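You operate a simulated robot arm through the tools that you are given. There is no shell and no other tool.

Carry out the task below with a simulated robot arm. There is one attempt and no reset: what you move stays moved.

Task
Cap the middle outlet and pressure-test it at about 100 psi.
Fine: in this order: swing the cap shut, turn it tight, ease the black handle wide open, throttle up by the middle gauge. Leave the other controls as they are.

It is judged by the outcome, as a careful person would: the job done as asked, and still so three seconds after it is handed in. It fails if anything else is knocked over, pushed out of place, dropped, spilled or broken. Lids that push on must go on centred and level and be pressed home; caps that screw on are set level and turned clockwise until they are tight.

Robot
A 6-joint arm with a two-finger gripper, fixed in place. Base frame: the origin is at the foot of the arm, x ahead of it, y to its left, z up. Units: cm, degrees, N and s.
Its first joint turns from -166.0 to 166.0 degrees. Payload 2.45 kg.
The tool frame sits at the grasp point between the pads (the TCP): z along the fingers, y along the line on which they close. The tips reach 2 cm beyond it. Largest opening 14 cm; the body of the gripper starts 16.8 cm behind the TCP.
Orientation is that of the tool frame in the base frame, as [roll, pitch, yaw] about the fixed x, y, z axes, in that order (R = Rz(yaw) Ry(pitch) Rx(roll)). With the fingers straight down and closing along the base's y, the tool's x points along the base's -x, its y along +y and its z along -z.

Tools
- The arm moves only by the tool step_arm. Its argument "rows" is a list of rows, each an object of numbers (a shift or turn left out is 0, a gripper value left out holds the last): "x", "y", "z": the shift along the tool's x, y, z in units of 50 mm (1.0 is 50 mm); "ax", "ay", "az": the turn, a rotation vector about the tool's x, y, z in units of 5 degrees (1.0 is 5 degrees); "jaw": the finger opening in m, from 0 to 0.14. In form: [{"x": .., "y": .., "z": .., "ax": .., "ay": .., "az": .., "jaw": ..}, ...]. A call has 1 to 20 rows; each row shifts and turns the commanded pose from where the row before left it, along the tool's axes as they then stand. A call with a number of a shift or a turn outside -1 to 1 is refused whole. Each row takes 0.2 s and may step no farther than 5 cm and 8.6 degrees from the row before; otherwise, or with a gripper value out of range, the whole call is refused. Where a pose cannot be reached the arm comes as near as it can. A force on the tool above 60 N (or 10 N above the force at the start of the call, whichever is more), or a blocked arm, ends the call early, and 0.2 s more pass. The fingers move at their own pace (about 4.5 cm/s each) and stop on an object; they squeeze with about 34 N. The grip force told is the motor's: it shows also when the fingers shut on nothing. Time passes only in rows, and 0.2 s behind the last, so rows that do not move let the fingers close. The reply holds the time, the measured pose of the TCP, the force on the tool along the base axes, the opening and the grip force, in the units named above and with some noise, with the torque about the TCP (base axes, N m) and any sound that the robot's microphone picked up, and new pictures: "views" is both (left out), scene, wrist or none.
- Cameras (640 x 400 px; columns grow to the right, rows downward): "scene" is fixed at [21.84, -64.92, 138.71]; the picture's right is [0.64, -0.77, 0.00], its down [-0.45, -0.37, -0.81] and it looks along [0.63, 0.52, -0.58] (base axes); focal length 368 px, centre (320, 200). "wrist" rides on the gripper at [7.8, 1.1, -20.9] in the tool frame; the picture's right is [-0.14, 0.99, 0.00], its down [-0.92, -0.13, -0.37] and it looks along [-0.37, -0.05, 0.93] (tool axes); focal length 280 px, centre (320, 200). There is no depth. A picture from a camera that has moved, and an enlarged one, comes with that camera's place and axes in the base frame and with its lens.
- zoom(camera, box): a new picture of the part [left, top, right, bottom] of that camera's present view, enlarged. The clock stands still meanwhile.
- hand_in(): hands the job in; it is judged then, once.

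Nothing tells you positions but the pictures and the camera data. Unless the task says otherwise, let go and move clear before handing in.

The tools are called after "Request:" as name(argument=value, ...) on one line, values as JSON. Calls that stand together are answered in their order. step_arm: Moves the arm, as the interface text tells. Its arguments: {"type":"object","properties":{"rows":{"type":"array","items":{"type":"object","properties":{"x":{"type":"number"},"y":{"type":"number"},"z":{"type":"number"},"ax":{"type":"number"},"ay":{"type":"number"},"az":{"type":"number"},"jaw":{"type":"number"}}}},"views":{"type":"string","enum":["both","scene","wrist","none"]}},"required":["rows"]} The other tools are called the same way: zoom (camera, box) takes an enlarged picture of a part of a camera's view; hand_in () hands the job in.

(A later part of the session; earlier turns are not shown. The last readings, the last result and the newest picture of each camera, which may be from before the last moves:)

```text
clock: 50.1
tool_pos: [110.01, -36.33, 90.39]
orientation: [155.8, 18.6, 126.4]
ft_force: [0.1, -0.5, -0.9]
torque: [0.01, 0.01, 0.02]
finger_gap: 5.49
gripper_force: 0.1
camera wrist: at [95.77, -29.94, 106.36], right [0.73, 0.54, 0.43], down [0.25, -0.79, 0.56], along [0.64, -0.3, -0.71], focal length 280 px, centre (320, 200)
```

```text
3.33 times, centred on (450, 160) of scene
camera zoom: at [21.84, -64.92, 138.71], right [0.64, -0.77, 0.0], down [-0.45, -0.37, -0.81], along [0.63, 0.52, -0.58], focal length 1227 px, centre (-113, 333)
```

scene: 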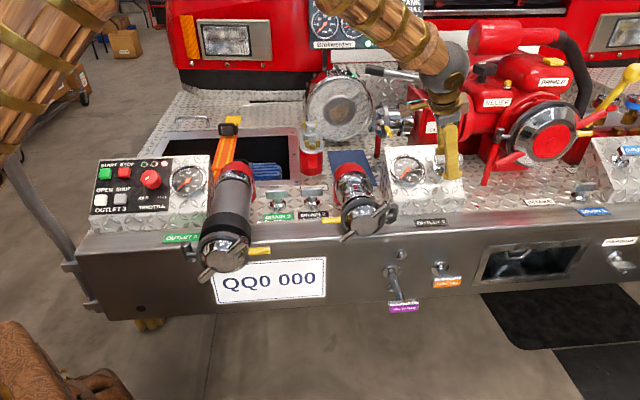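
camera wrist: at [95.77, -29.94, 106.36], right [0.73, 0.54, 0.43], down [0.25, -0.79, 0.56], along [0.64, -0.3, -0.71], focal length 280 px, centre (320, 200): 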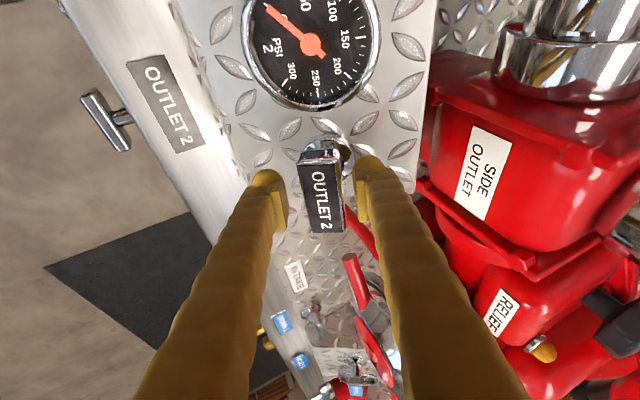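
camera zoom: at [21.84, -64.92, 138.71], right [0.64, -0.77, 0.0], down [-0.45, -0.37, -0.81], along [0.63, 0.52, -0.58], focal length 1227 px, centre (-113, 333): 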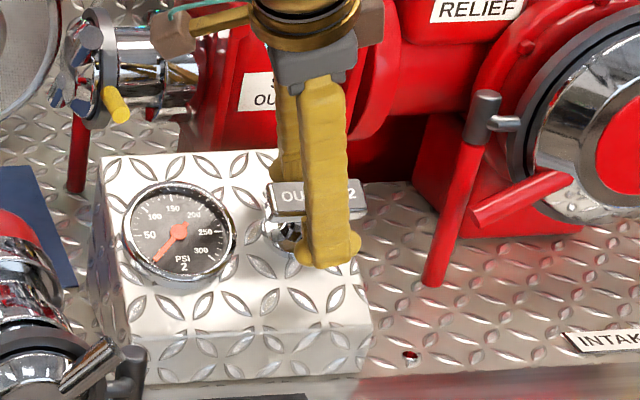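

The bar is centred between the pads, so I'll close on it.

Request:
step_arm(rows=[{"jaw": 0.03}, {"jaw": 0.015}, {"jaw": 0.0}, {"jaw": 0.0}], views="both")

Request:
zoom(camera="wrist", box=[220, 80, 420, 240])

```text
clock: 51.1
tool_pos: [110.08, -36.13, 90.59]
orientation: [155.5, 18.6, 126.6]
ft_force: [27.0, 26.2, 17.1]
torque: [0.45, -0.3, 0.35]
finger_gap: 3.18
gripper_force: 38.1
camera wrist: at [95.85, -29.77, 106.55], right [0.72, 0.54, 0.43], down [0.25, -0.79, 0.56], along [0.64, -0.3, -0.7], focal length 280 px, centre (320, 200)
```

scene: 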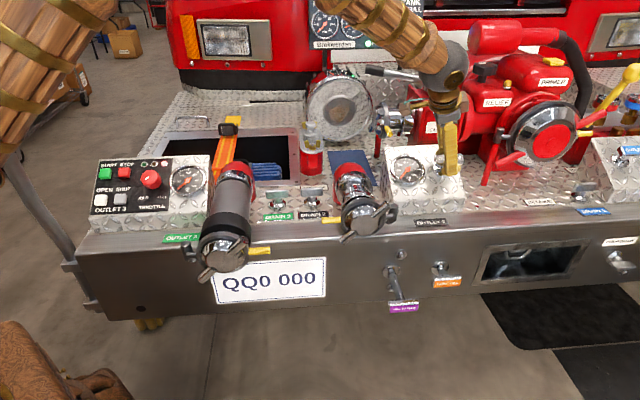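
wrist: 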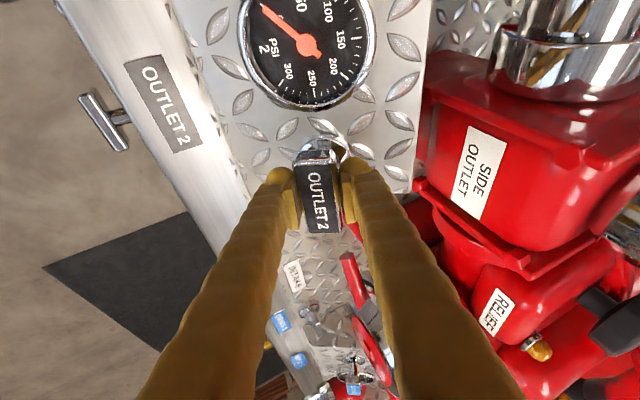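

```text
2.50 times, centred on (320, 160) of wrist
camera zoom: at [95.85, -29.77, 106.55], right [0.72, 0.54, 0.43], down [0.25, -0.79, 0.56], along [0.64, -0.3, -0.7], focal length 701 px, centre (320, 300)
```

zoom: 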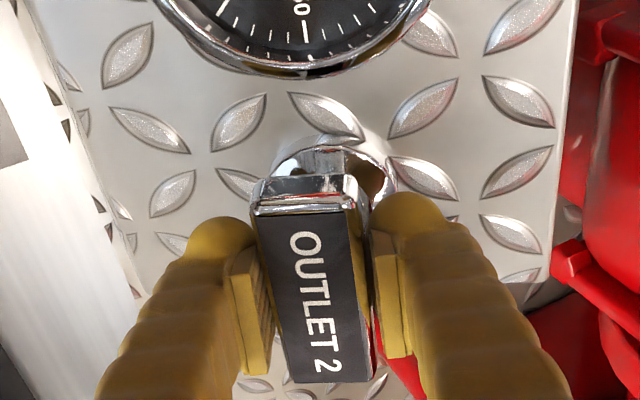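

Only one finger is bearing on the bar, so I'll shift the tool sideways a few millimetres to centre the grip.

Request:
step_arm(rows=[{"y": 0.04}, {"y": 0.03}, {"y": 0}], views="wrist")

```text
clock: 51.9
tool_pos: [110.2, -36.16, 90.51]
orientation: [155.8, 18.6, 126.5]
ft_force: [10.2, 12.1, 10.6]
torque: [0.17, -0.72, 0.24]
finger_gap: 3.19
gripper_force: 44.8
camera wrist: at [95.95, -29.72, 106.52], right [0.73, 0.54, 0.43], down [0.25, -0.79, 0.56], along [0.64, -0.3, -0.71], focal length 280 px, centre (320, 200)
```

wrist: 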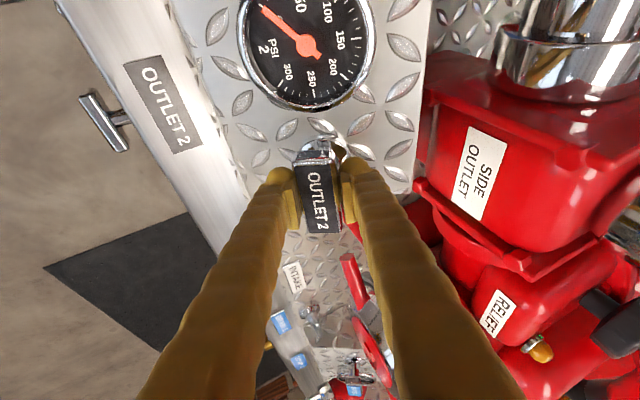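

Both pads are on the bar, which is 3.2 cm wide. I'll relieve the side load and start easing the handle out slowly along its stem.

Request:
step_arm(rows=[{"y": 0.05}, {"x": -0.0173, "y": -0.0017, "z": -0.0468}, {"x": -0.0173, "y": -0.0017, "z": -0.0468}, {"x": -0.0173, "y": -0.0017, "z": -0.0468}, {"x": -0.0173, "y": -0.0017, "z": -0.0468}, {"x": -0.0173, "y": -0.0017, "z": -0.0468}, {"x": -0.0173, "y": -0.0017, "z": -0.0468}, {"x": -0.0173, "y": -0.0017, "z": -0.0468}, {"x": -0.0173, "y": -0.0017, "z": -0.0468}], views="both")

Request:
zoom(camera="wrist", box=[220, 0, 420, 240])

Request:
zoom(camera="scene", box=[380, 100, 520, 220])

```text
clock: 53.4
tool_pos: [109.81, -36.54, 91.43]
orientation: [155.9, 18.5, 126.6]
ft_force: [3.5, -3.4, -2.1]
torque: [0.18, -0.54, 0.59]
finger_gap: 3.18
gripper_force: 45.0
stopped in row 7: the force on the tool passed its limit at 62 N (the readings are from after the stop); the commanded pose is now the measured one
camera wrist: at [95.62, -30.14, 107.56], right [0.73, 0.54, 0.43], down [0.25, -0.79, 0.56], along [0.64, -0.3, -0.71], focal length 280 px, centre (320, 200)
```

scene: 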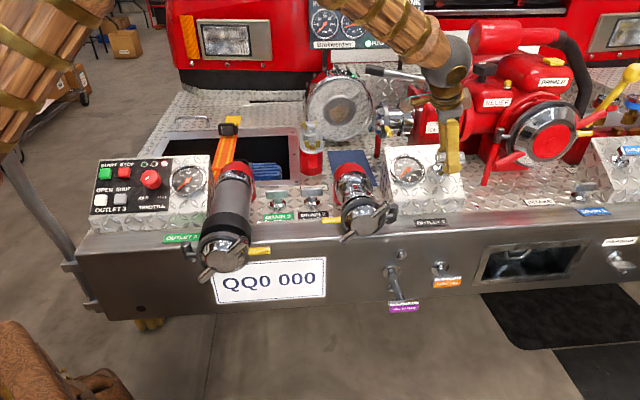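
wrist: 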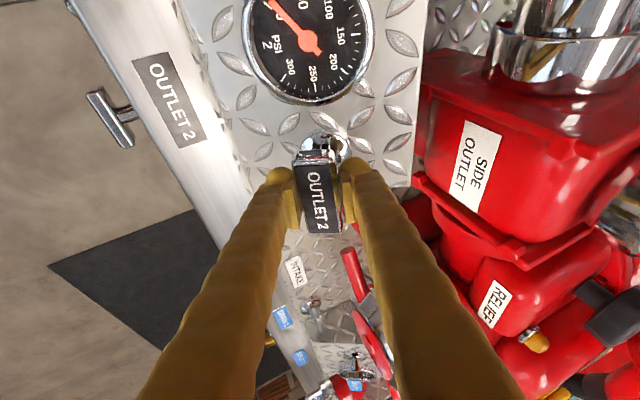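

```text
1.67 times, centred on (320, 120) of wrist
camera zoom: at [95.62, -30.14, 107.56], right [0.73, 0.54, 0.43], down [0.25, -0.79, 0.56], along [0.64, -0.3, -0.71], focal length 467 px, centre (320, 333)
```

zoom: 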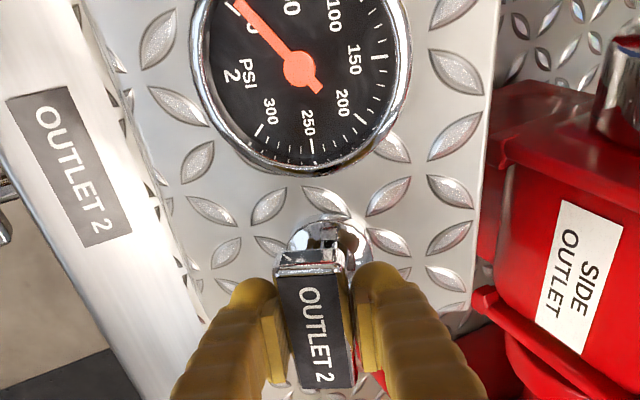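

```text
3.33 times, centred on (450, 160) of scene
camera zoom: at [21.84, -64.92, 138.71], right [0.64, -0.77, 0.0], down [-0.45, -0.37, -0.81], along [0.63, 0.52, -0.58], focal length 1227 px, centre (-113, 333)
```

zoom: 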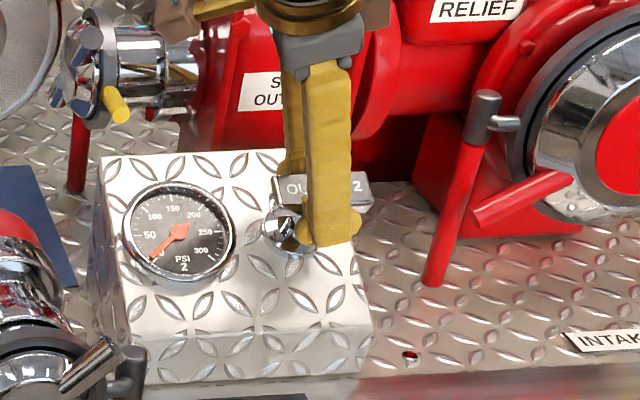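

The handle has broken free and moved about 1 cm. I'll pull more slowly to keep the force down.

Request:
step_arm(rows=[{"x": -0.0104, "y": -0.001, "z": -0.028}, {"x": -0.0104, "y": -0.001, "z": -0.028}, {"x": -0.0104, "y": -0.001, "z": -0.028}, {"x": -0.0104, "y": -0.001, "z": -0.028}, {"x": -0.0104, "y": -0.001, "z": -0.028}, {"x": -0.0104, "y": -0.001, "z": -0.028}, {"x": -0.0104, "y": -0.001, "z": -0.028}, {"x": -0.0104, "y": -0.001, "z": -0.028}], views="scene")

Request:
zoom(camera="scene", box=[380, 100, 520, 220])

```text
clock: 55.1
tool_pos: [109.45, -36.94, 92.51]
orientation: [155.9, 18.5, 126.6]
ft_force: [-8.7, -19.5, -18.5]
torque: [0.22, -0.43, 0.76]
finger_gap: 3.2
gripper_force: 44.8
```

scene: 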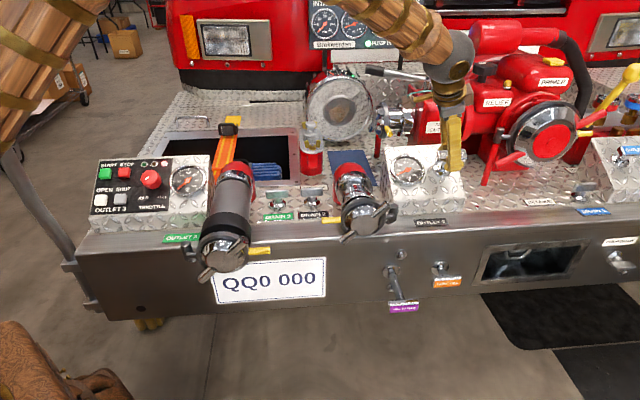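

```text
3.33 times, centred on (450, 160) of scene
camera zoom: at [21.84, -64.92, 138.71], right [0.64, -0.77, 0.0], down [-0.45, -0.37, -0.81], along [0.63, 0.52, -0.58], focal length 1227 px, centre (-113, 333)
```

zoom: 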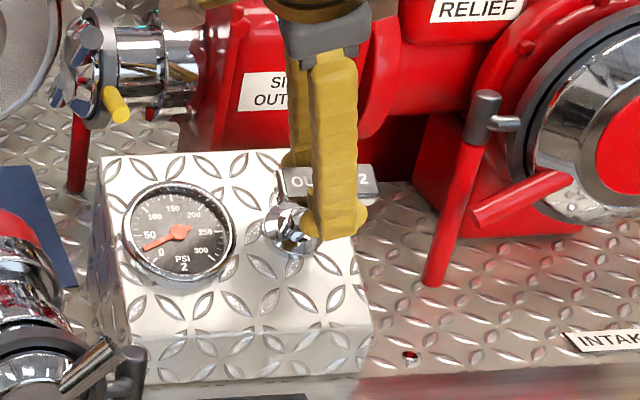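

The middle gauge is rising gently. The side force shows the stem leans a bit more toward the front, so I'll adjust the pull direction and continue slowly.

Request:
step_arm(rows=[{"y": -0.03, "x": -0.0104, "z": -0.028}, {"x": -0.0103, "y": -0.0037, "z": -0.028}, {"x": -0.0103, "y": -0.0037, "z": -0.028}, {"x": -0.0103, "y": -0.0037, "z": -0.028}, {"x": -0.0103, "y": -0.0037, "z": -0.028}, {"x": -0.0103, "y": -0.0037, "z": -0.028}, {"x": -0.0103, "y": -0.0037, "z": -0.028}, {"x": -0.0103, "y": -0.0037, "z": -0.028}, {"x": -0.0103, "y": -0.0037, "z": -0.028}, {"x": -0.0103, "y": -0.0037, "z": -0.028}, {"x": -0.0103, "y": -0.0037, "z": -0.028}, {"x": -0.0103, "y": -0.0037, "z": -0.028}], views="scene")

Request:
zoom(camera="scene", box=[380, 100, 520, 220])

```text
clock: 57.8
tool_pos: [108.73, -37.61, 94.06]
orientation: [155.9, 18.5, 126.5]
ft_force: [4.9, -14.3, -9.4]
torque: [0.18, -0.55, 0.49]
finger_gap: 3.19
gripper_force: 45.2
```

scene: 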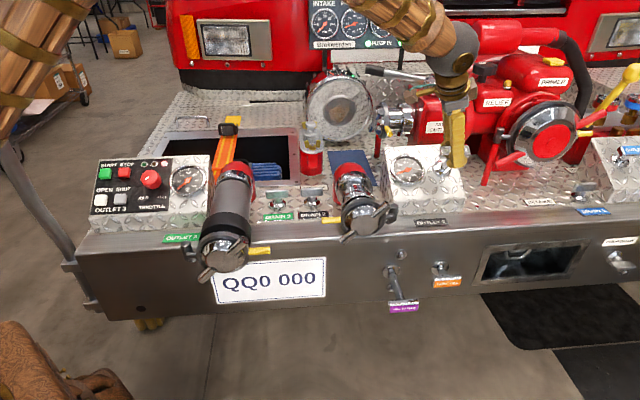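

```text
3.33 times, centred on (450, 160) of scene
camera zoom: at [21.84, -64.92, 138.71], right [0.64, -0.77, 0.0], down [-0.45, -0.37, -0.81], along [0.63, 0.52, -0.58], focal length 1227 px, centre (-113, 333)
```

zoom: 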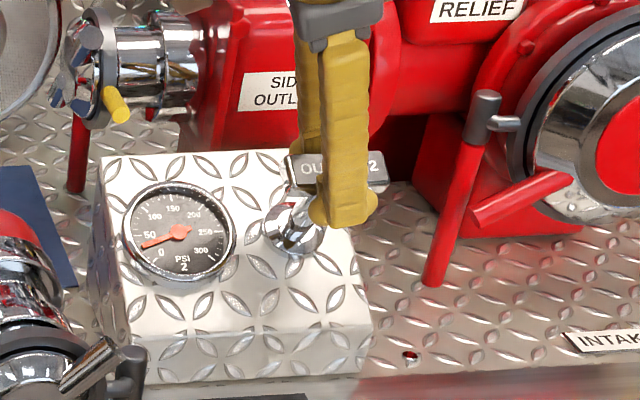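

The pull direction now matches the stem (4.1 cm out so far). I'll keep easing it out to its end stop.

Request:
step_arm(rows=[{"x": -0.02, "y": -0.0037, "z": -0.028}, {"x": -0.0113, "y": -0.0037, "z": -0.028}, {"x": -0.0113, "y": -0.0037, "z": -0.028}, {"x": -0.0113, "y": -0.0037, "z": -0.028}, {"x": -0.0113, "y": -0.0037, "z": -0.028}, {"x": -0.0113, "y": -0.0037, "z": -0.028}, {"x": -0.0113, "y": -0.0037, "z": -0.028}, {"x": -0.0113, "y": -0.0037, "z": -0.028}, {"x": -0.0113, "y": -0.0037, "z": -0.028}, {"x": -0.0113, "y": -0.0037, "z": -0.028}, {"x": -0.0113, "y": -0.0037, "z": -0.028}, {"x": -0.0113, "y": -0.0037, "z": -0.028}], views="scene")

Request:
zoom(camera="scene", box=[380, 100, 520, 220])

```text
clock: 60.4
tool_pos: [108.11, -38.25, 95.69]
orientation: [156.1, 18.4, 126.6]
ft_force: [-28.3, 18.1, -9.6]
torque: [0.51, -0.16, 0.59]
finger_gap: 3.2
gripper_force: 44.7
```

scene: 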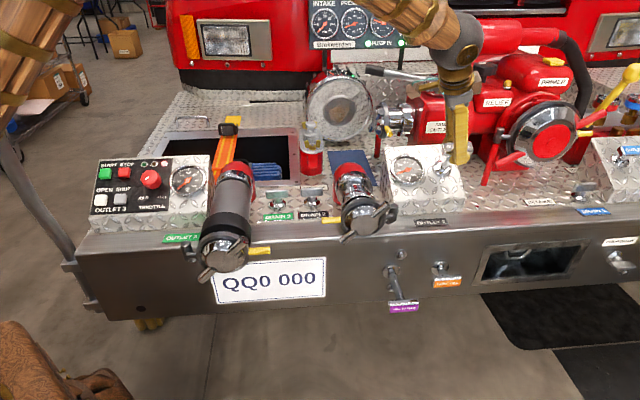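

```text
3.33 times, centred on (450, 160) of scene
camera zoom: at [21.84, -64.92, 138.71], right [0.64, -0.77, 0.0], down [-0.45, -0.37, -0.81], along [0.63, 0.52, -0.58], focal length 1227 px, centre (-113, 333)
```

zoom: 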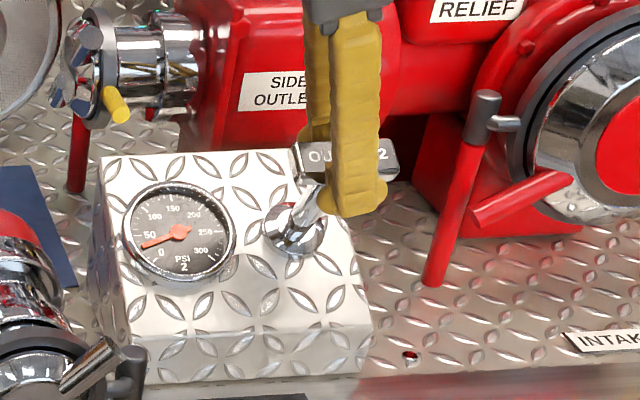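

Request:
step_arm(rows=[{"x": 0.004, "y": -0.0037, "z": -0.028}, {"x": -0.0104, "y": -0.0037, "z": -0.028}, {"x": -0.0104, "y": -0.0037, "z": -0.028}, {"x": -0.0104, "y": -0.0037, "z": -0.028}, {"x": -0.0104, "y": -0.0037, "z": -0.028}, {"x": -0.0104, "y": -0.0037, "z": -0.028}, {"x": -0.0104, "y": -0.0037, "z": -0.028}, {"x": -0.0104, "y": -0.0037, "z": -0.028}, {"x": -0.0104, "y": -0.0037, "z": -0.028}, {"x": -0.0104, "y": -0.0037, "z": -0.028}, {"x": -0.0104, "y": -0.0037, "z": -0.028}, {"x": -0.0104, "y": -0.0037, "z": -0.028}], views="scene")

Request:
zoom(camera="scene", box=[380, 100, 520, 220])

```text
clock: 63.0
tool_pos: [107.68, -39.09, 97.13]
orientation: [155.9, 18.3, 126.5]
ft_force: [10.9, 8.2, -32.1]
torque: [0.9, -0.08, -0.77]
finger_gap: 3.2
gripper_force: 45.1
```

scene: 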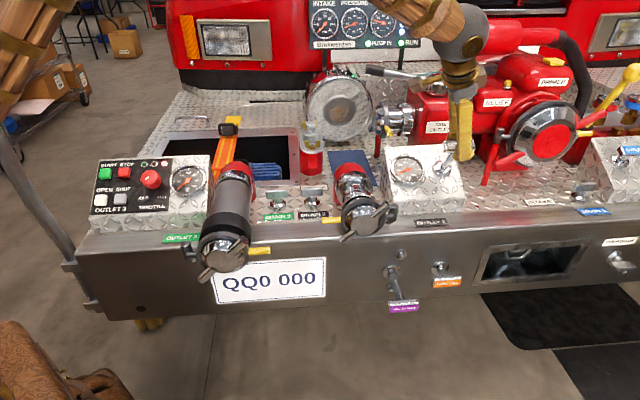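

```text
3.33 times, centred on (450, 160) of scene
camera zoom: at [21.84, -64.92, 138.71], right [0.64, -0.77, 0.0], down [-0.45, -0.37, -0.81], along [0.63, 0.52, -0.58], focal length 1227 px, centre (-113, 333)
```

zoom: 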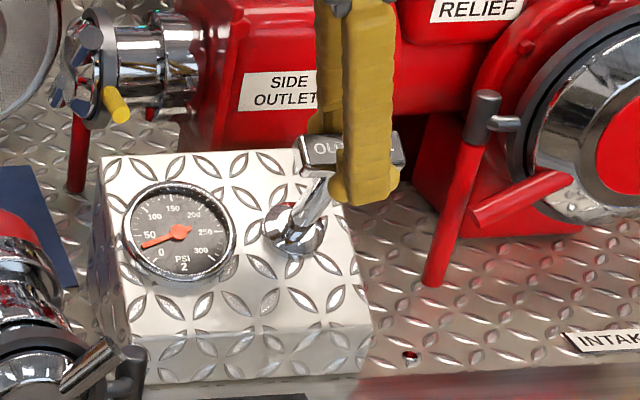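

The resistance has risen to about 34 N and the bar seems to be slowing relative to the fingers, so it may be at its end stop. I'll look closely and test with a small further pull.

Request:
zoom(camera="scene", box=[430, 130, 480, 170])

Request:
step_arm(rows=[{"x": -0.0104, "y": -0.0037, "z": -0.028}, {"x": -0.0104, "y": -0.0037, "z": -0.028}, {"x": -0.0104, "y": -0.0037, "z": -0.028}, {"x": -0.0104, "y": -0.0037, "z": -0.028}], views="both")

Request:
zoom(camera="scene", box=[430, 130, 480, 170])

Request:
zoom(camera="wrist", box=[220, 80, 420, 240])

```text
10.00 times, centred on (455, 150) of scene
camera zoom: at [21.84, -64.92, 138.71], right [0.64, -0.77, 0.0], down [-0.45, -0.37, -0.81], along [0.63, 0.52, -0.58], focal length 3682 px, centre (-1030, 700)
```

zoom: 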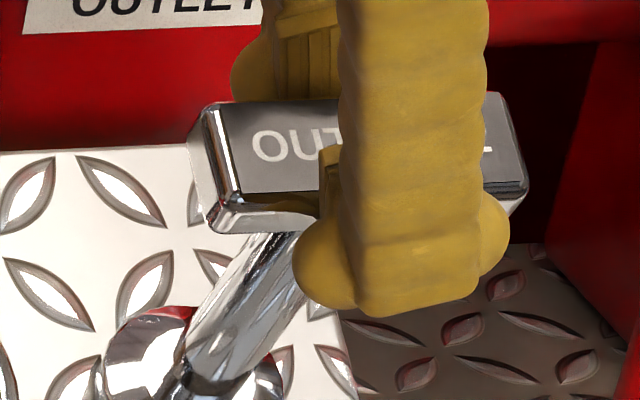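

```text
clock: 64.0
tool_pos: [107.27, -39.13, 97.71]
orientation: [156.0, 18.5, 126.7]
ft_force: [18.9, 2.2, -23.2]
torque: [0.21, -0.37, -0.38]
finger_gap: 3.15
gripper_force: 44.6
camera wrist: at [93.07, -32.75, 113.75], right [0.73, 0.54, 0.43], down [0.25, -0.79, 0.56], along [0.64, -0.3, -0.71], focal length 280 px, centre (320, 200)
```

scene: 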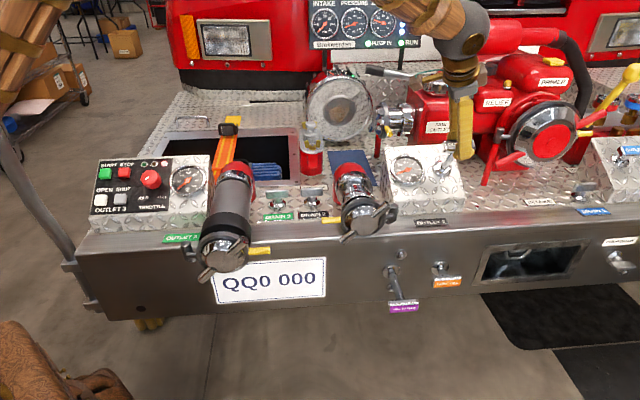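
wrist: 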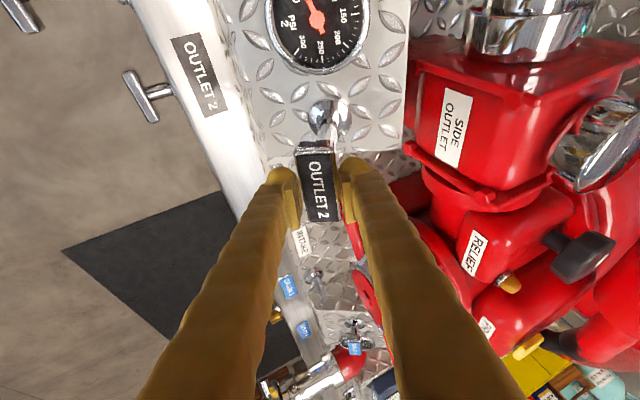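

```text
10.00 times, centred on (455, 150) of scene
camera zoom: at [21.84, -64.92, 138.71], right [0.64, -0.77, 0.0], down [-0.45, -0.37, -0.81], along [0.63, 0.52, -0.58], focal length 3682 px, centre (-1030, 700)
```

zoom: 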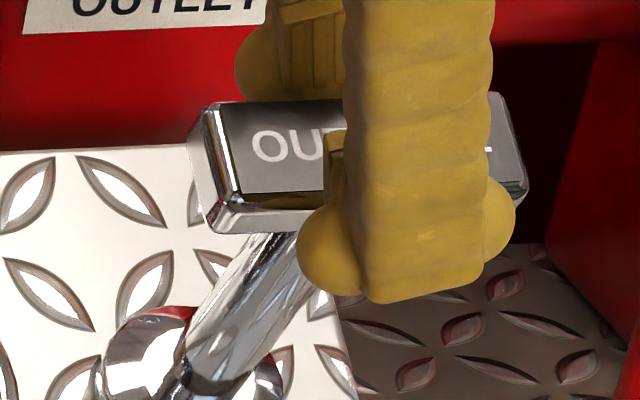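

```text
2.50 times, centred on (320, 160) of wrist
camera zoom: at [93.07, -32.75, 113.75], right [0.73, 0.54, 0.43], down [0.25, -0.79, 0.56], along [0.64, -0.3, -0.71], focal length 701 px, centre (320, 300)
```

zoom: 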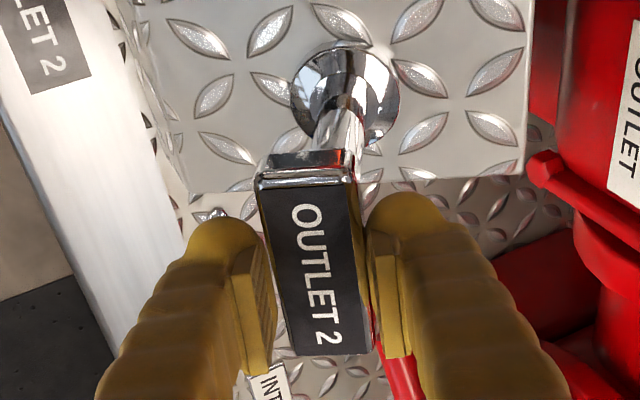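

The bar did not move further while the fingers slid on it, so the valve is fully open against its stop. I'll release and back straight off.

Request:
step_arm(rows=[{"jaw": 0.045}, {"jaw": 0.06}, {"jaw": 0.06}, {"z": -0.4}, {"z": -0.8}, {"z": -0.8}, {"z": -0.8}], views="both")

Request:
zoom(camera="scene", box=[380, 100, 520, 220])

Request:
zoom(camera="scene", box=[385, 145, 435, 195])

```text
clock: 65.5
tool_pos: [100.25, -39.16, 109.99]
orientation: [155.9, 18.4, 126.6]
ft_force: [-0.6, 0.4, -1.0]
torque: [0.03, -0.05, 0.01]
finger_gap: 6.0
gripper_force: 0.0
camera wrist: at [86.07, -32.86, 125.95], right [0.73, 0.54, 0.43], down [0.25, -0.79, 0.56], along [0.64, -0.3, -0.71], focal length 280 px, centre (320, 200)
```

scene: 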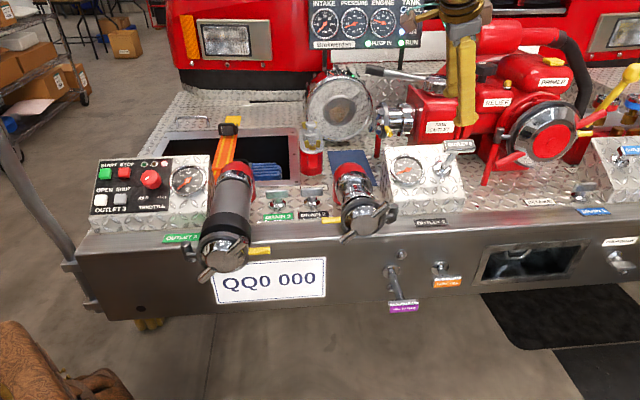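
wrist: 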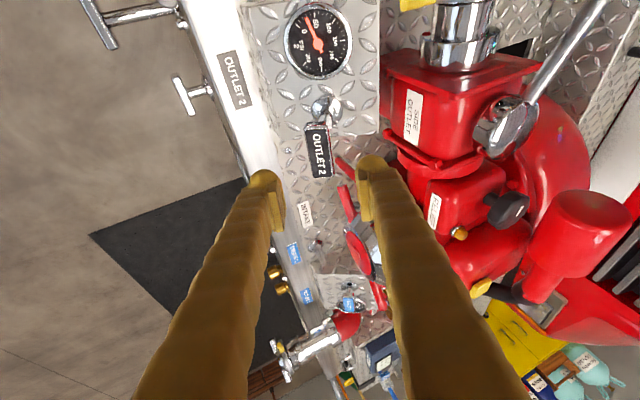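

```text
3.33 times, centred on (450, 160) of scene
camera zoom: at [21.84, -64.92, 138.71], right [0.64, -0.77, 0.0], down [-0.45, -0.37, -0.81], along [0.63, 0.52, -0.58], focal length 1227 px, centre (-113, 333)
```

zoom: 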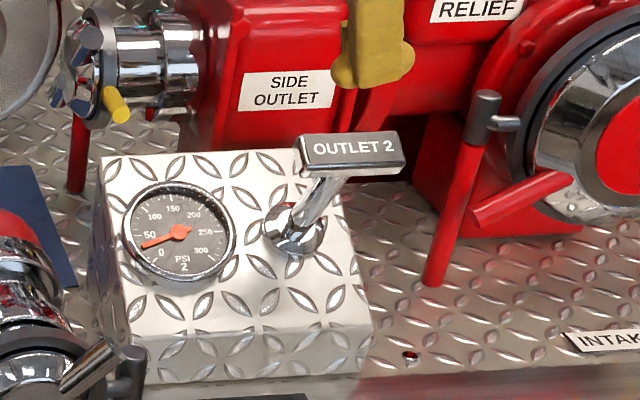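

```text
8.00 times, centred on (410, 170) of scene
camera zoom: at [21.84, -64.92, 138.71], right [0.64, -0.77, 0.0], down [-0.45, -0.37, -0.81], along [0.63, 0.52, -0.58], focal length 2945 px, centre (-400, 440)
```

zoom: 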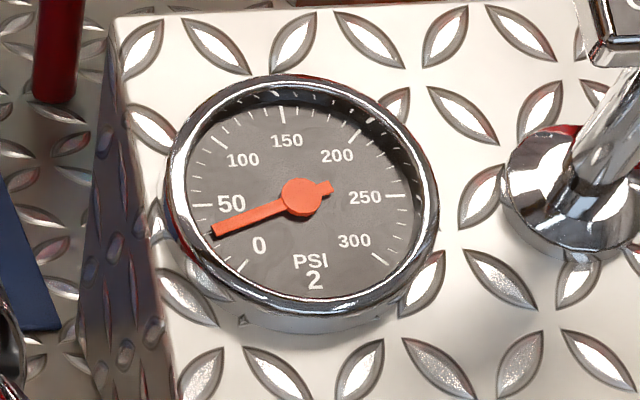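

The handle stays wide open and the middle gauge reads about 28 psi at idle. Next is the throttle knob on the left panel, near [56, 19.5, 88.5]. I'll raise the arm and traverse over there, rotating the wrist as I go so there is clockwise travel available.

Request:
step_arm(rows=[{"ax": -0.279, "ay": 0.817, "az": 0.045, "z": -0.3}, {"ax": -0.279, "ay": 0.817, "az": 0.045, "z": -0.3}, {"ax": -0.279, "ay": 0.817, "az": 0.045, "z": -0.3}, {"ax": -0.279, "ay": 0.817, "az": 0.045, "z": -0.3}, {"ax": -0.279, "ay": 0.817, "az": 0.045, "z": -0.3}, {"x": 0.406, "y": 0, "az": -1}, {"x": 0.4045, "y": 0.0354, "az": -1}, {"x": 0.3998, "y": 0.0705, "az": -1}, {"x": 0.3922, "y": 0.1051, "az": -1}, {"x": 0.3815, "y": 0.1389, "az": -1}, {"x": 0.368, "y": 0.1716, "az": -1}, {"x": 0.3516, "y": 0.203, "az": -1}, {"x": 0.3326, "y": 0.2329, "az": -1}, {"x": 0.311, "y": 0.261, "az": -1}, {"x": 0.2871, "y": 0.2871, "az": -1}, {"x": 0.261, "y": 0.311, "az": -1}, {"x": 0.2329, "y": 0.3326, "az": -1}], views="both")

```text
clock: 69.2
tool_pos: [79.7, -23.23, 116.69]
orientation: [163.8, 25.3, -168.8]
ft_force: [-0.2, 0.3, -0.9]
torque: [-0.01, -0.02, -0.02]
finger_gap: 6.01
gripper_force: 0.1
camera wrist: at [65.07, -30.9, 131.75], right [-0.18, 0.93, 0.31], down [0.73, -0.09, 0.68], along [0.66, 0.35, -0.66], focal length 280 px, centre (320, 200)
```

scene: 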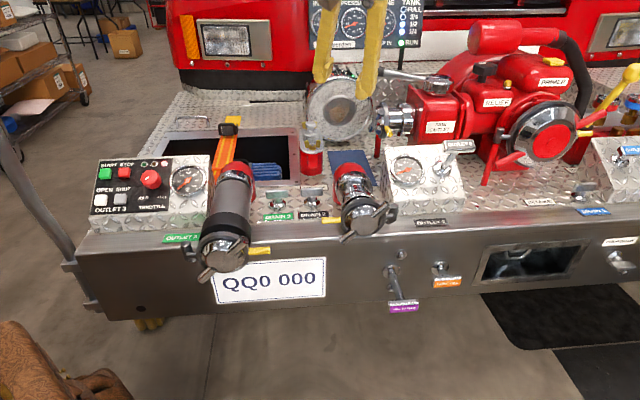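
wrist: 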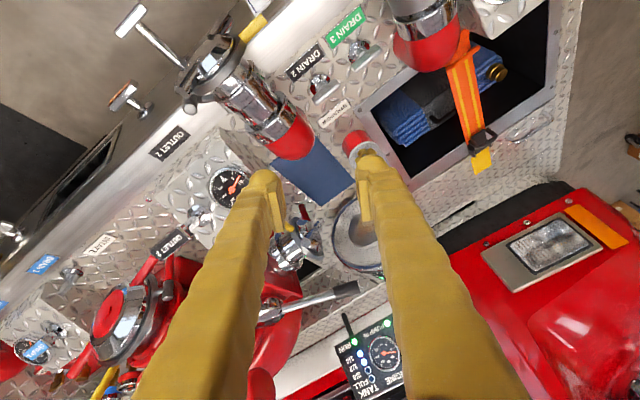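

Request:
step_arm(rows=[{"x": 0.203, "y": 0.3516, "az": -1}, {"x": 0.1716, "y": 0.368, "az": -1}, {"x": 0.1389, "y": 0.3815, "az": -1}, {"x": 0.1051, "y": 0.3922, "az": -1}, {"x": 0.0705, "y": 0.3998, "az": -1}, {"x": 0.0354, "y": 0.4045, "az": -1}, {"x": 0, "y": 0.406, "az": -1}, {"x": -0.0354, "y": 0.4045, "az": -1}, {"x": -0.0705, "y": 0.3998, "az": -1}, {"x": -0.1051, "y": 0.3922, "az": -1}, {"x": -0.1389, "y": 0.3815, "az": -1}, {"x": -0.1716, "y": 0.368, "az": -1}, {"x": -0.203, "y": 0.3516, "az": -1}, {"x": -0.2329, "y": 0.3326, "az": -1}, {"x": -0.261, "y": 0.311, "az": -1}], views="both")

```text
clock: 72.5
tool_pos: [59.51, -1.9, 112.86]
orientation: [-162.2, 21.9, -87.5]
ft_force: [-0.2, 0.6, -0.4]
torque: [-0.02, 0.0, -0.03]
finger_gap: 5.98
gripper_force: 0.0
stopped in row 15: the arm was blocked; the commanded pose is now the measured one
camera wrist: at [52.71, -16.93, 128.1], right [-0.95, 0.2, -0.23], down [-0.02, 0.71, 0.71], along [0.3, 0.68, -0.67], focal length 280 px, centre (320, 200)
```

scene: 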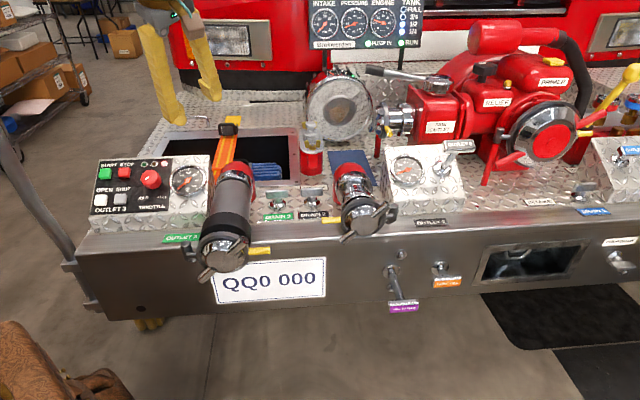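
wrist: 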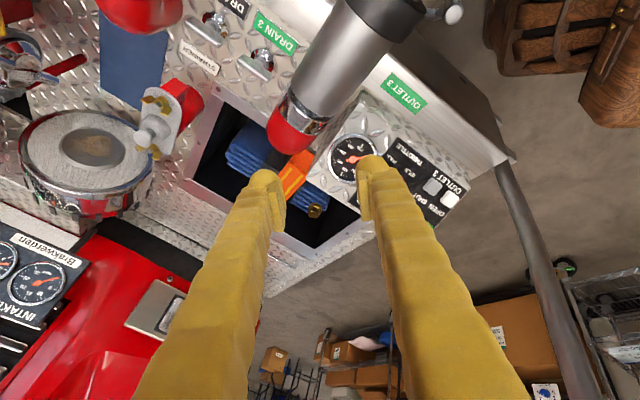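

The arm reached a limit because the path was too high this close to the base. The jaw is already at a usable angle for the knob, so I'll come down diagonally toward the throttle panel.

Request:
step_arm(rows=[{"x": -0.3, "y": 0.36, "z": 0.6}, {"x": -0.36, "y": 0.43, "z": 0.5}, {"x": -0.4, "y": 0.5, "z": 0.5}, {"x": -0.43, "y": 0.516, "z": 0.5}], views="both")

Request:
zoom(camera="scene", box=[80, 130, 240, 250])

```text
clock: 73.5
tool_pos: [53.91, 9.69, 102.33]
orientation: [-163.9, 22.1, -88.1]
ft_force: [0.0, 0.5, 0.0]
torque: [-0.01, 0.01, -0.01]
finger_gap: 6.0
gripper_force: 0.1
camera wrist: at [47.42, -5.41, 117.74], right [-0.96, 0.2, -0.2], down [0.0, 0.71, 0.71], along [0.28, 0.68, -0.68], focal length 280 px, centre (320, 200)
```

scene: 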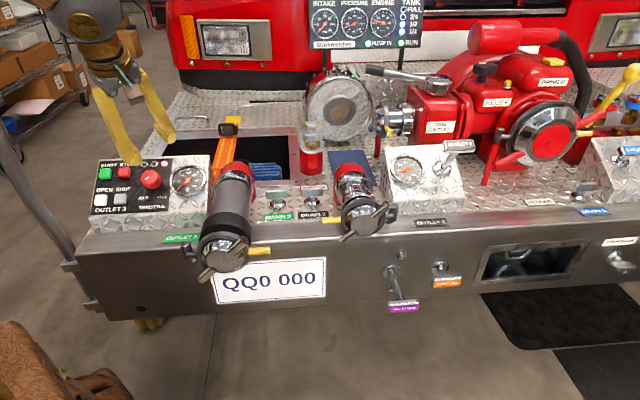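
wrist: 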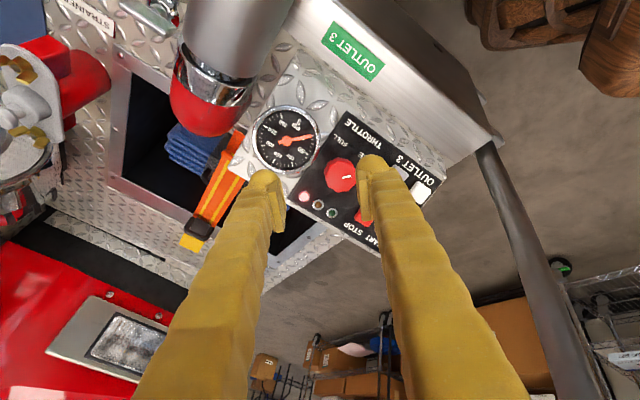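

```text
3.33 times, centred on (160, 190) of scene
camera zoom: at [21.84, -64.92, 138.71], right [0.64, -0.77, 0.0], down [-0.45, -0.37, -0.81], along [0.63, 0.52, -0.58], focal length 1227 px, centre (853, 233)
```

zoom: 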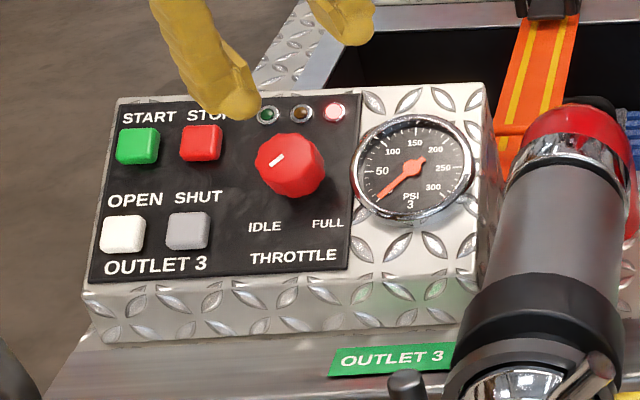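

Request:
zoom(camera="wrist", box=[260, 100, 440, 250])

Request:
zoom(camera="scene", box=[125, 150, 205, 210])

```text
2.67 times, centred on (350, 175) of wrist
camera zoom: at [47.42, -5.41, 117.74], right [-0.96, 0.2, -0.2], down [0.0, 0.71, 0.71], along [0.28, 0.68, -0.68], focal length 748 px, centre (240, 267)
```

zoom: 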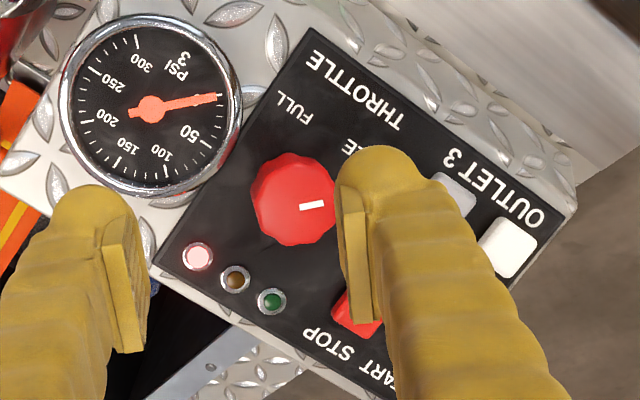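

```text
6.67 times, centred on (165, 180) of scene
camera zoom: at [21.84, -64.92, 138.71], right [0.64, -0.77, 0.0], down [-0.45, -0.37, -0.81], along [0.63, 0.52, -0.58], focal length 2454 px, centre (1353, 333)
```

zoom: 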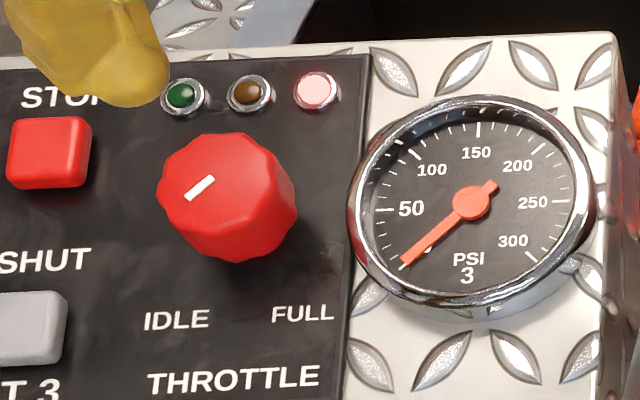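

I can see the throttle knob clearly. Its pointer sits at the idle side (lower left) and its top is near [54.8, 16.7, 90.8]. I'll line up over it and approach partway to check the alignment.

Request:
step_arm(rows=[{"ax": 0.71, "ay": 0.49, "jaw": 0.066}, {"x": -0.274, "y": 0.344}, {"x": -0.274, "y": 0.344}, {"z": 0.7}, {"z": 0.7}, {"z": 0}], views="both")

Request:
zoom(camera="wrist", box=[220, 80, 420, 240])

Request:
zoom(camera="scene", box=[80, 110, 240, 230])

```text
clock: 75.0
tool_pos: [52.94, 14.54, 97.72]
orientation: [-158.7, 19.7, -88.4]
ft_force: [0.3, -0.1, -0.2]
torque: [-0.01, -0.03, -0.02]
finger_gap: 6.58
gripper_force: 0.0
camera wrist: at [44.56, 0.59, 113.07], right [-0.93, 0.22, -0.29], down [-0.04, 0.74, 0.68], along [0.37, 0.64, -0.68], focal length 280 px, centre (320, 200)
```

scene: 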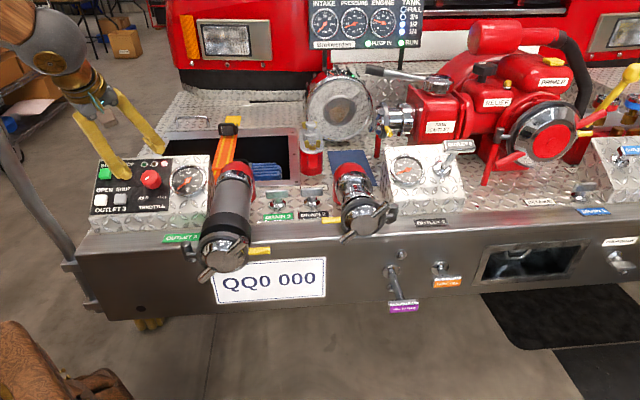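
wrist: 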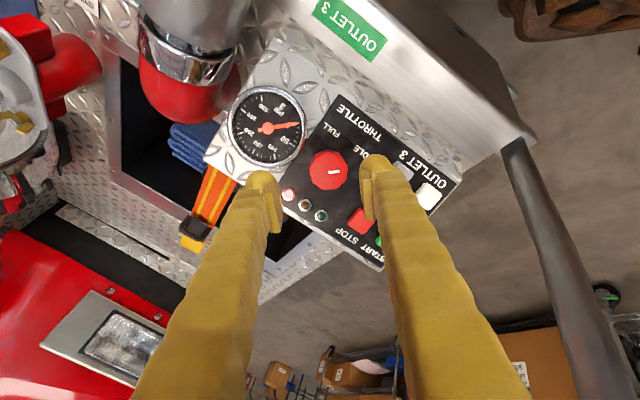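

```text
2.50 times, centred on (320, 160) of wrist
camera zoom: at [44.56, 0.59, 113.07], right [-0.93, 0.22, -0.29], down [-0.04, 0.74, 0.68], along [0.37, 0.64, -0.68], focal length 701 px, centre (320, 300)
```

zoom: 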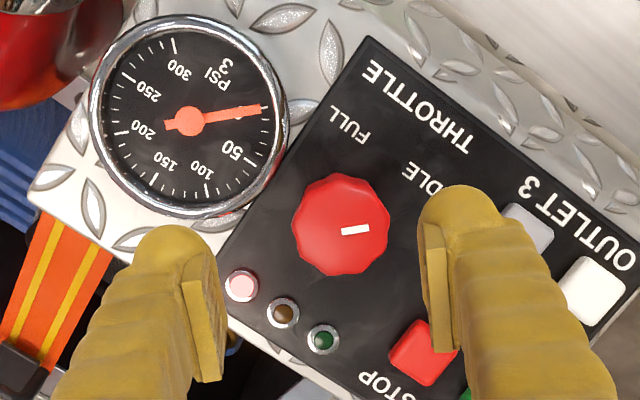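

```text
3.33 times, centred on (160, 170) of scene
camera zoom: at [21.84, -64.92, 138.71], right [0.64, -0.77, 0.0], down [-0.45, -0.37, -0.81], along [0.63, 0.52, -0.58], focal length 1227 px, centre (853, 300)
```

zoom: 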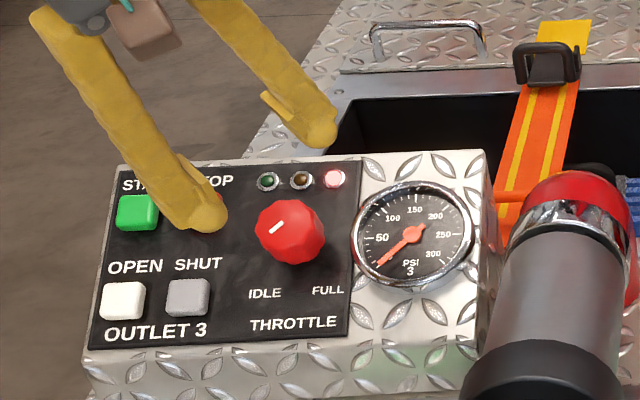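

Request:
step_arm(rows=[{"x": 0.02, "y": 0.15}, {"z": 0.5}, {"z": 0.5}, {"z": 0}], views="both")

Request:
zoom(camera="wrist", box=[220, 80, 420, 240])

Request:
zoom(camera="scene", box=[80, 110, 240, 230])

```text
clock: 76.0
tool_pos: [53.96, 16.25, 93.19]
orientation: [-158.7, 19.7, -88.3]
ft_force: [0.3, -0.2, -0.6]
torque: [0.0, 0.0, 0.01]
finger_gap: 6.56
gripper_force: 0.1
camera wrist: at [45.65, 2.23, 108.48], right [-0.93, 0.22, -0.29], down [-0.04, 0.74, 0.68], along [0.37, 0.64, -0.67], focal length 280 px, centre (320, 200)
```

scene: 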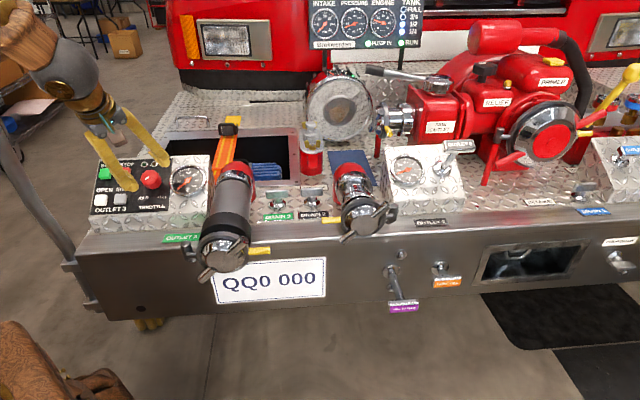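
wrist: 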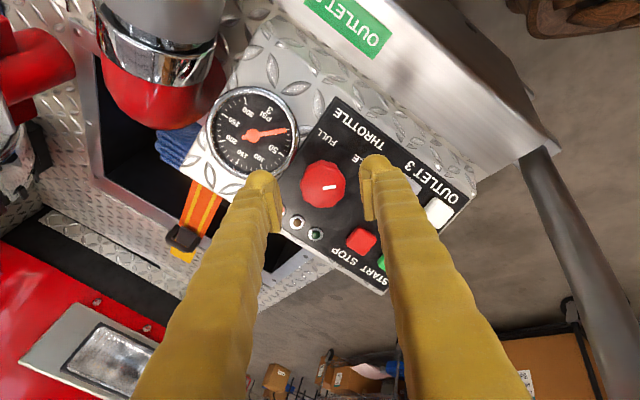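

```text
2.50 times, centred on (320, 160) of wrist
camera zoom: at [45.65, 2.23, 108.48], right [-0.93, 0.22, -0.29], down [-0.04, 0.74, 0.68], along [0.37, 0.64, -0.67], focal length 701 px, centre (320, 300)
```

zoom: 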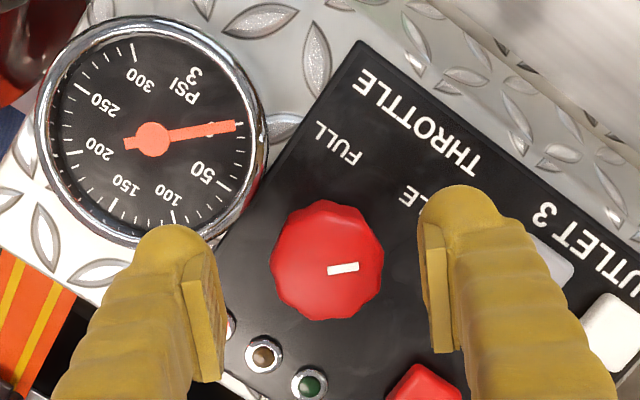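

```text
3.33 times, centred on (160, 170) of scene
camera zoom: at [21.84, -64.92, 138.71], right [0.64, -0.77, 0.0], down [-0.45, -0.37, -0.81], along [0.63, 0.52, -0.58], focal length 1227 px, centre (853, 300)
```

zoom: 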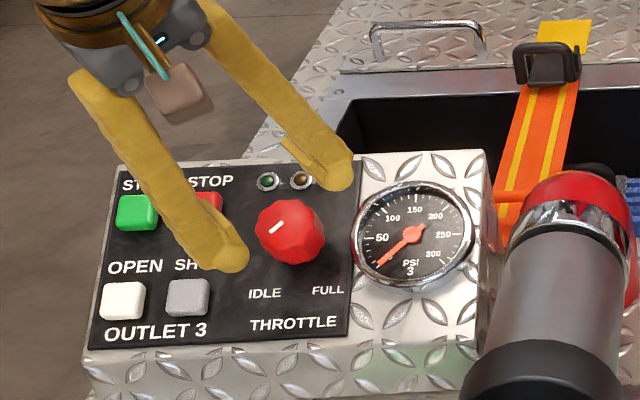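

Well centred. I'll narrow the jaw slightly and lower the fingers around the knob, keeping the tips above the panel.

Request:
step_arm(rows=[{"y": 0.04, "jaw": 0.06}, {"z": 0.25}, {"z": 0.25}, {"z": 0.12}, {"z": 0}], views="both")

Request:
zoom(camera="wrist", box=[220, 100, 420, 260])

Request:
zoom(camera="scene", box=[100, 140, 200, 220])

```text
clock: 77.2
tool_pos: [54.84, 17.37, 90.4]
orientation: [-158.6, 19.6, -88.4]
ft_force: [0.3, -0.6, 0.7]
torque: [0.0, 0.01, 0.01]
finger_gap: 6.02
gripper_force: 0.1
camera wrist: at [46.59, 3.25, 105.65], right [-0.93, 0.22, -0.29], down [-0.04, 0.74, 0.68], along [0.37, 0.64, -0.68], focal length 280 px, centre (320, 200)
```

scene: 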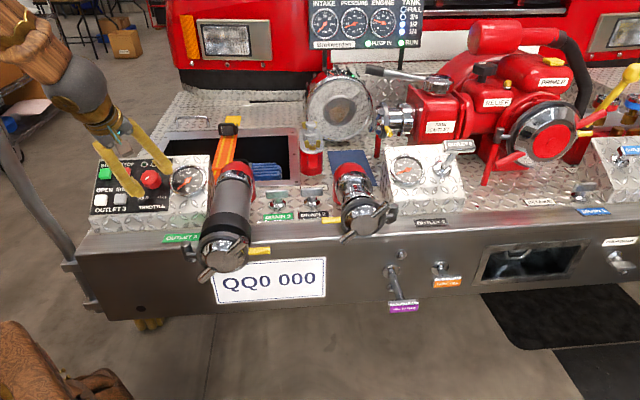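
wrist: 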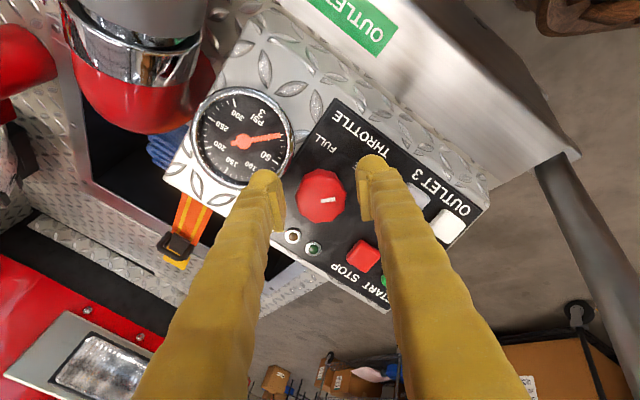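

```text
2.50 times, centred on (320, 180) of wrist
camera zoom: at [46.59, 3.25, 105.65], right [-0.93, 0.22, -0.29], down [-0.04, 0.74, 0.68], along [0.37, 0.64, -0.68], focal length 701 px, centre (320, 250)
```

zoom: 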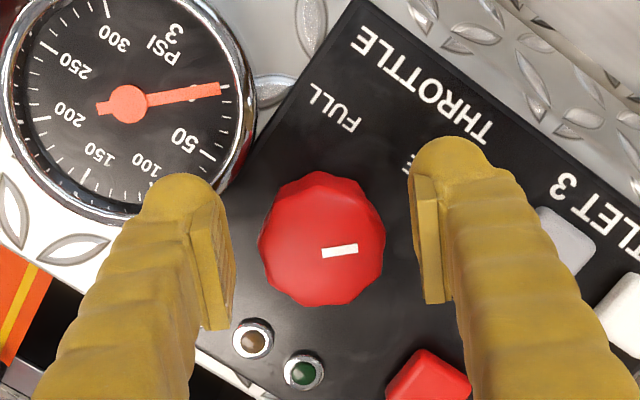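

```text
5.00 times, centred on (150, 180) of scene
camera zoom: at [21.84, -64.92, 138.71], right [0.64, -0.77, 0.0], down [-0.45, -0.37, -0.81], along [0.63, 0.52, -0.58], focal length 1841 px, centre (1170, 300)
```

zoom: 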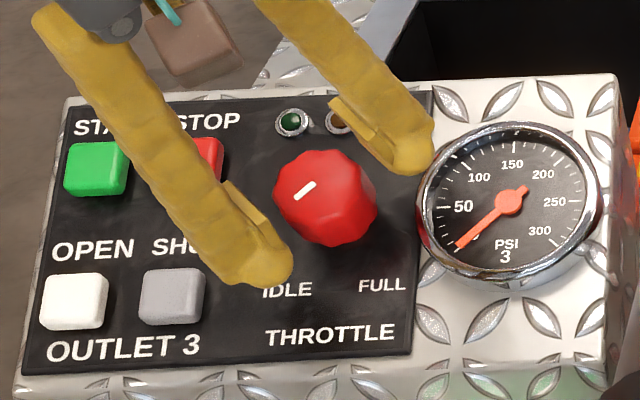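

The knob is centred between the pads. I'll close on it.

Request:
step_arm(rows=[{"jaw": 0.045}, {"jaw": 0.035}, {"jaw": 0.03}, {"jaw": 0.03}], views="both")

Request:
zoom(camera="wrist", box=[220, 100, 420, 260])

```text
clock: 78.2
tool_pos: [54.97, 17.25, 90.32]
orientation: [-158.6, 19.6, -88.3]
ft_force: [-1.7, -9.3, 22.6]
torque: [0.21, -0.21, -0.08]
finger_gap: 3.69
gripper_force: 44.7
camera wrist: at [46.6, 3.23, 105.7], right [-0.93, 0.22, -0.29], down [-0.04, 0.74, 0.68], along [0.37, 0.64, -0.67], focal length 280 px, centre (320, 200)
```

scene: 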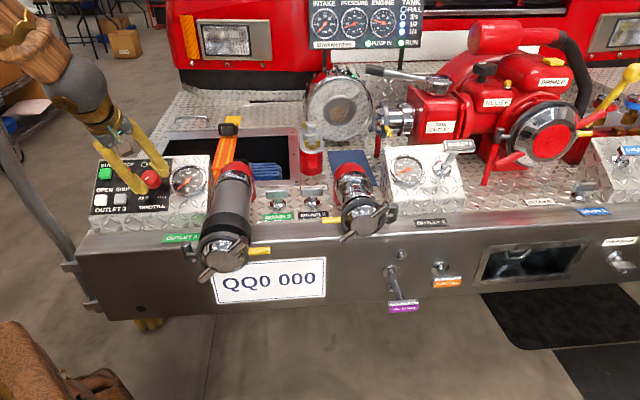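
wrist: 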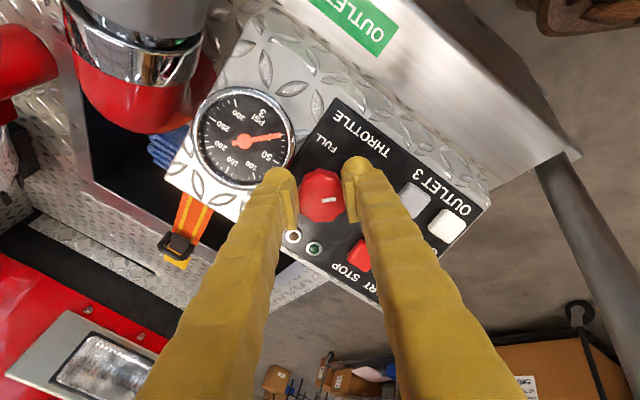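

```text
2.50 times, centred on (320, 180) of wrist
camera zoom: at [46.6, 3.23, 105.7], right [-0.93, 0.22, -0.29], down [-0.04, 0.74, 0.68], along [0.37, 0.64, -0.67], focal length 701 px, centre (320, 250)
```

zoom: 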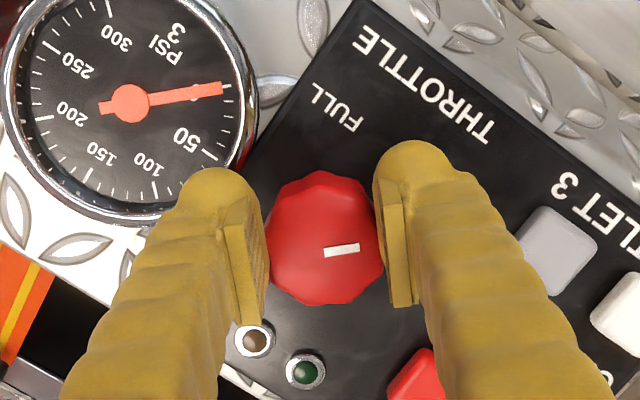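

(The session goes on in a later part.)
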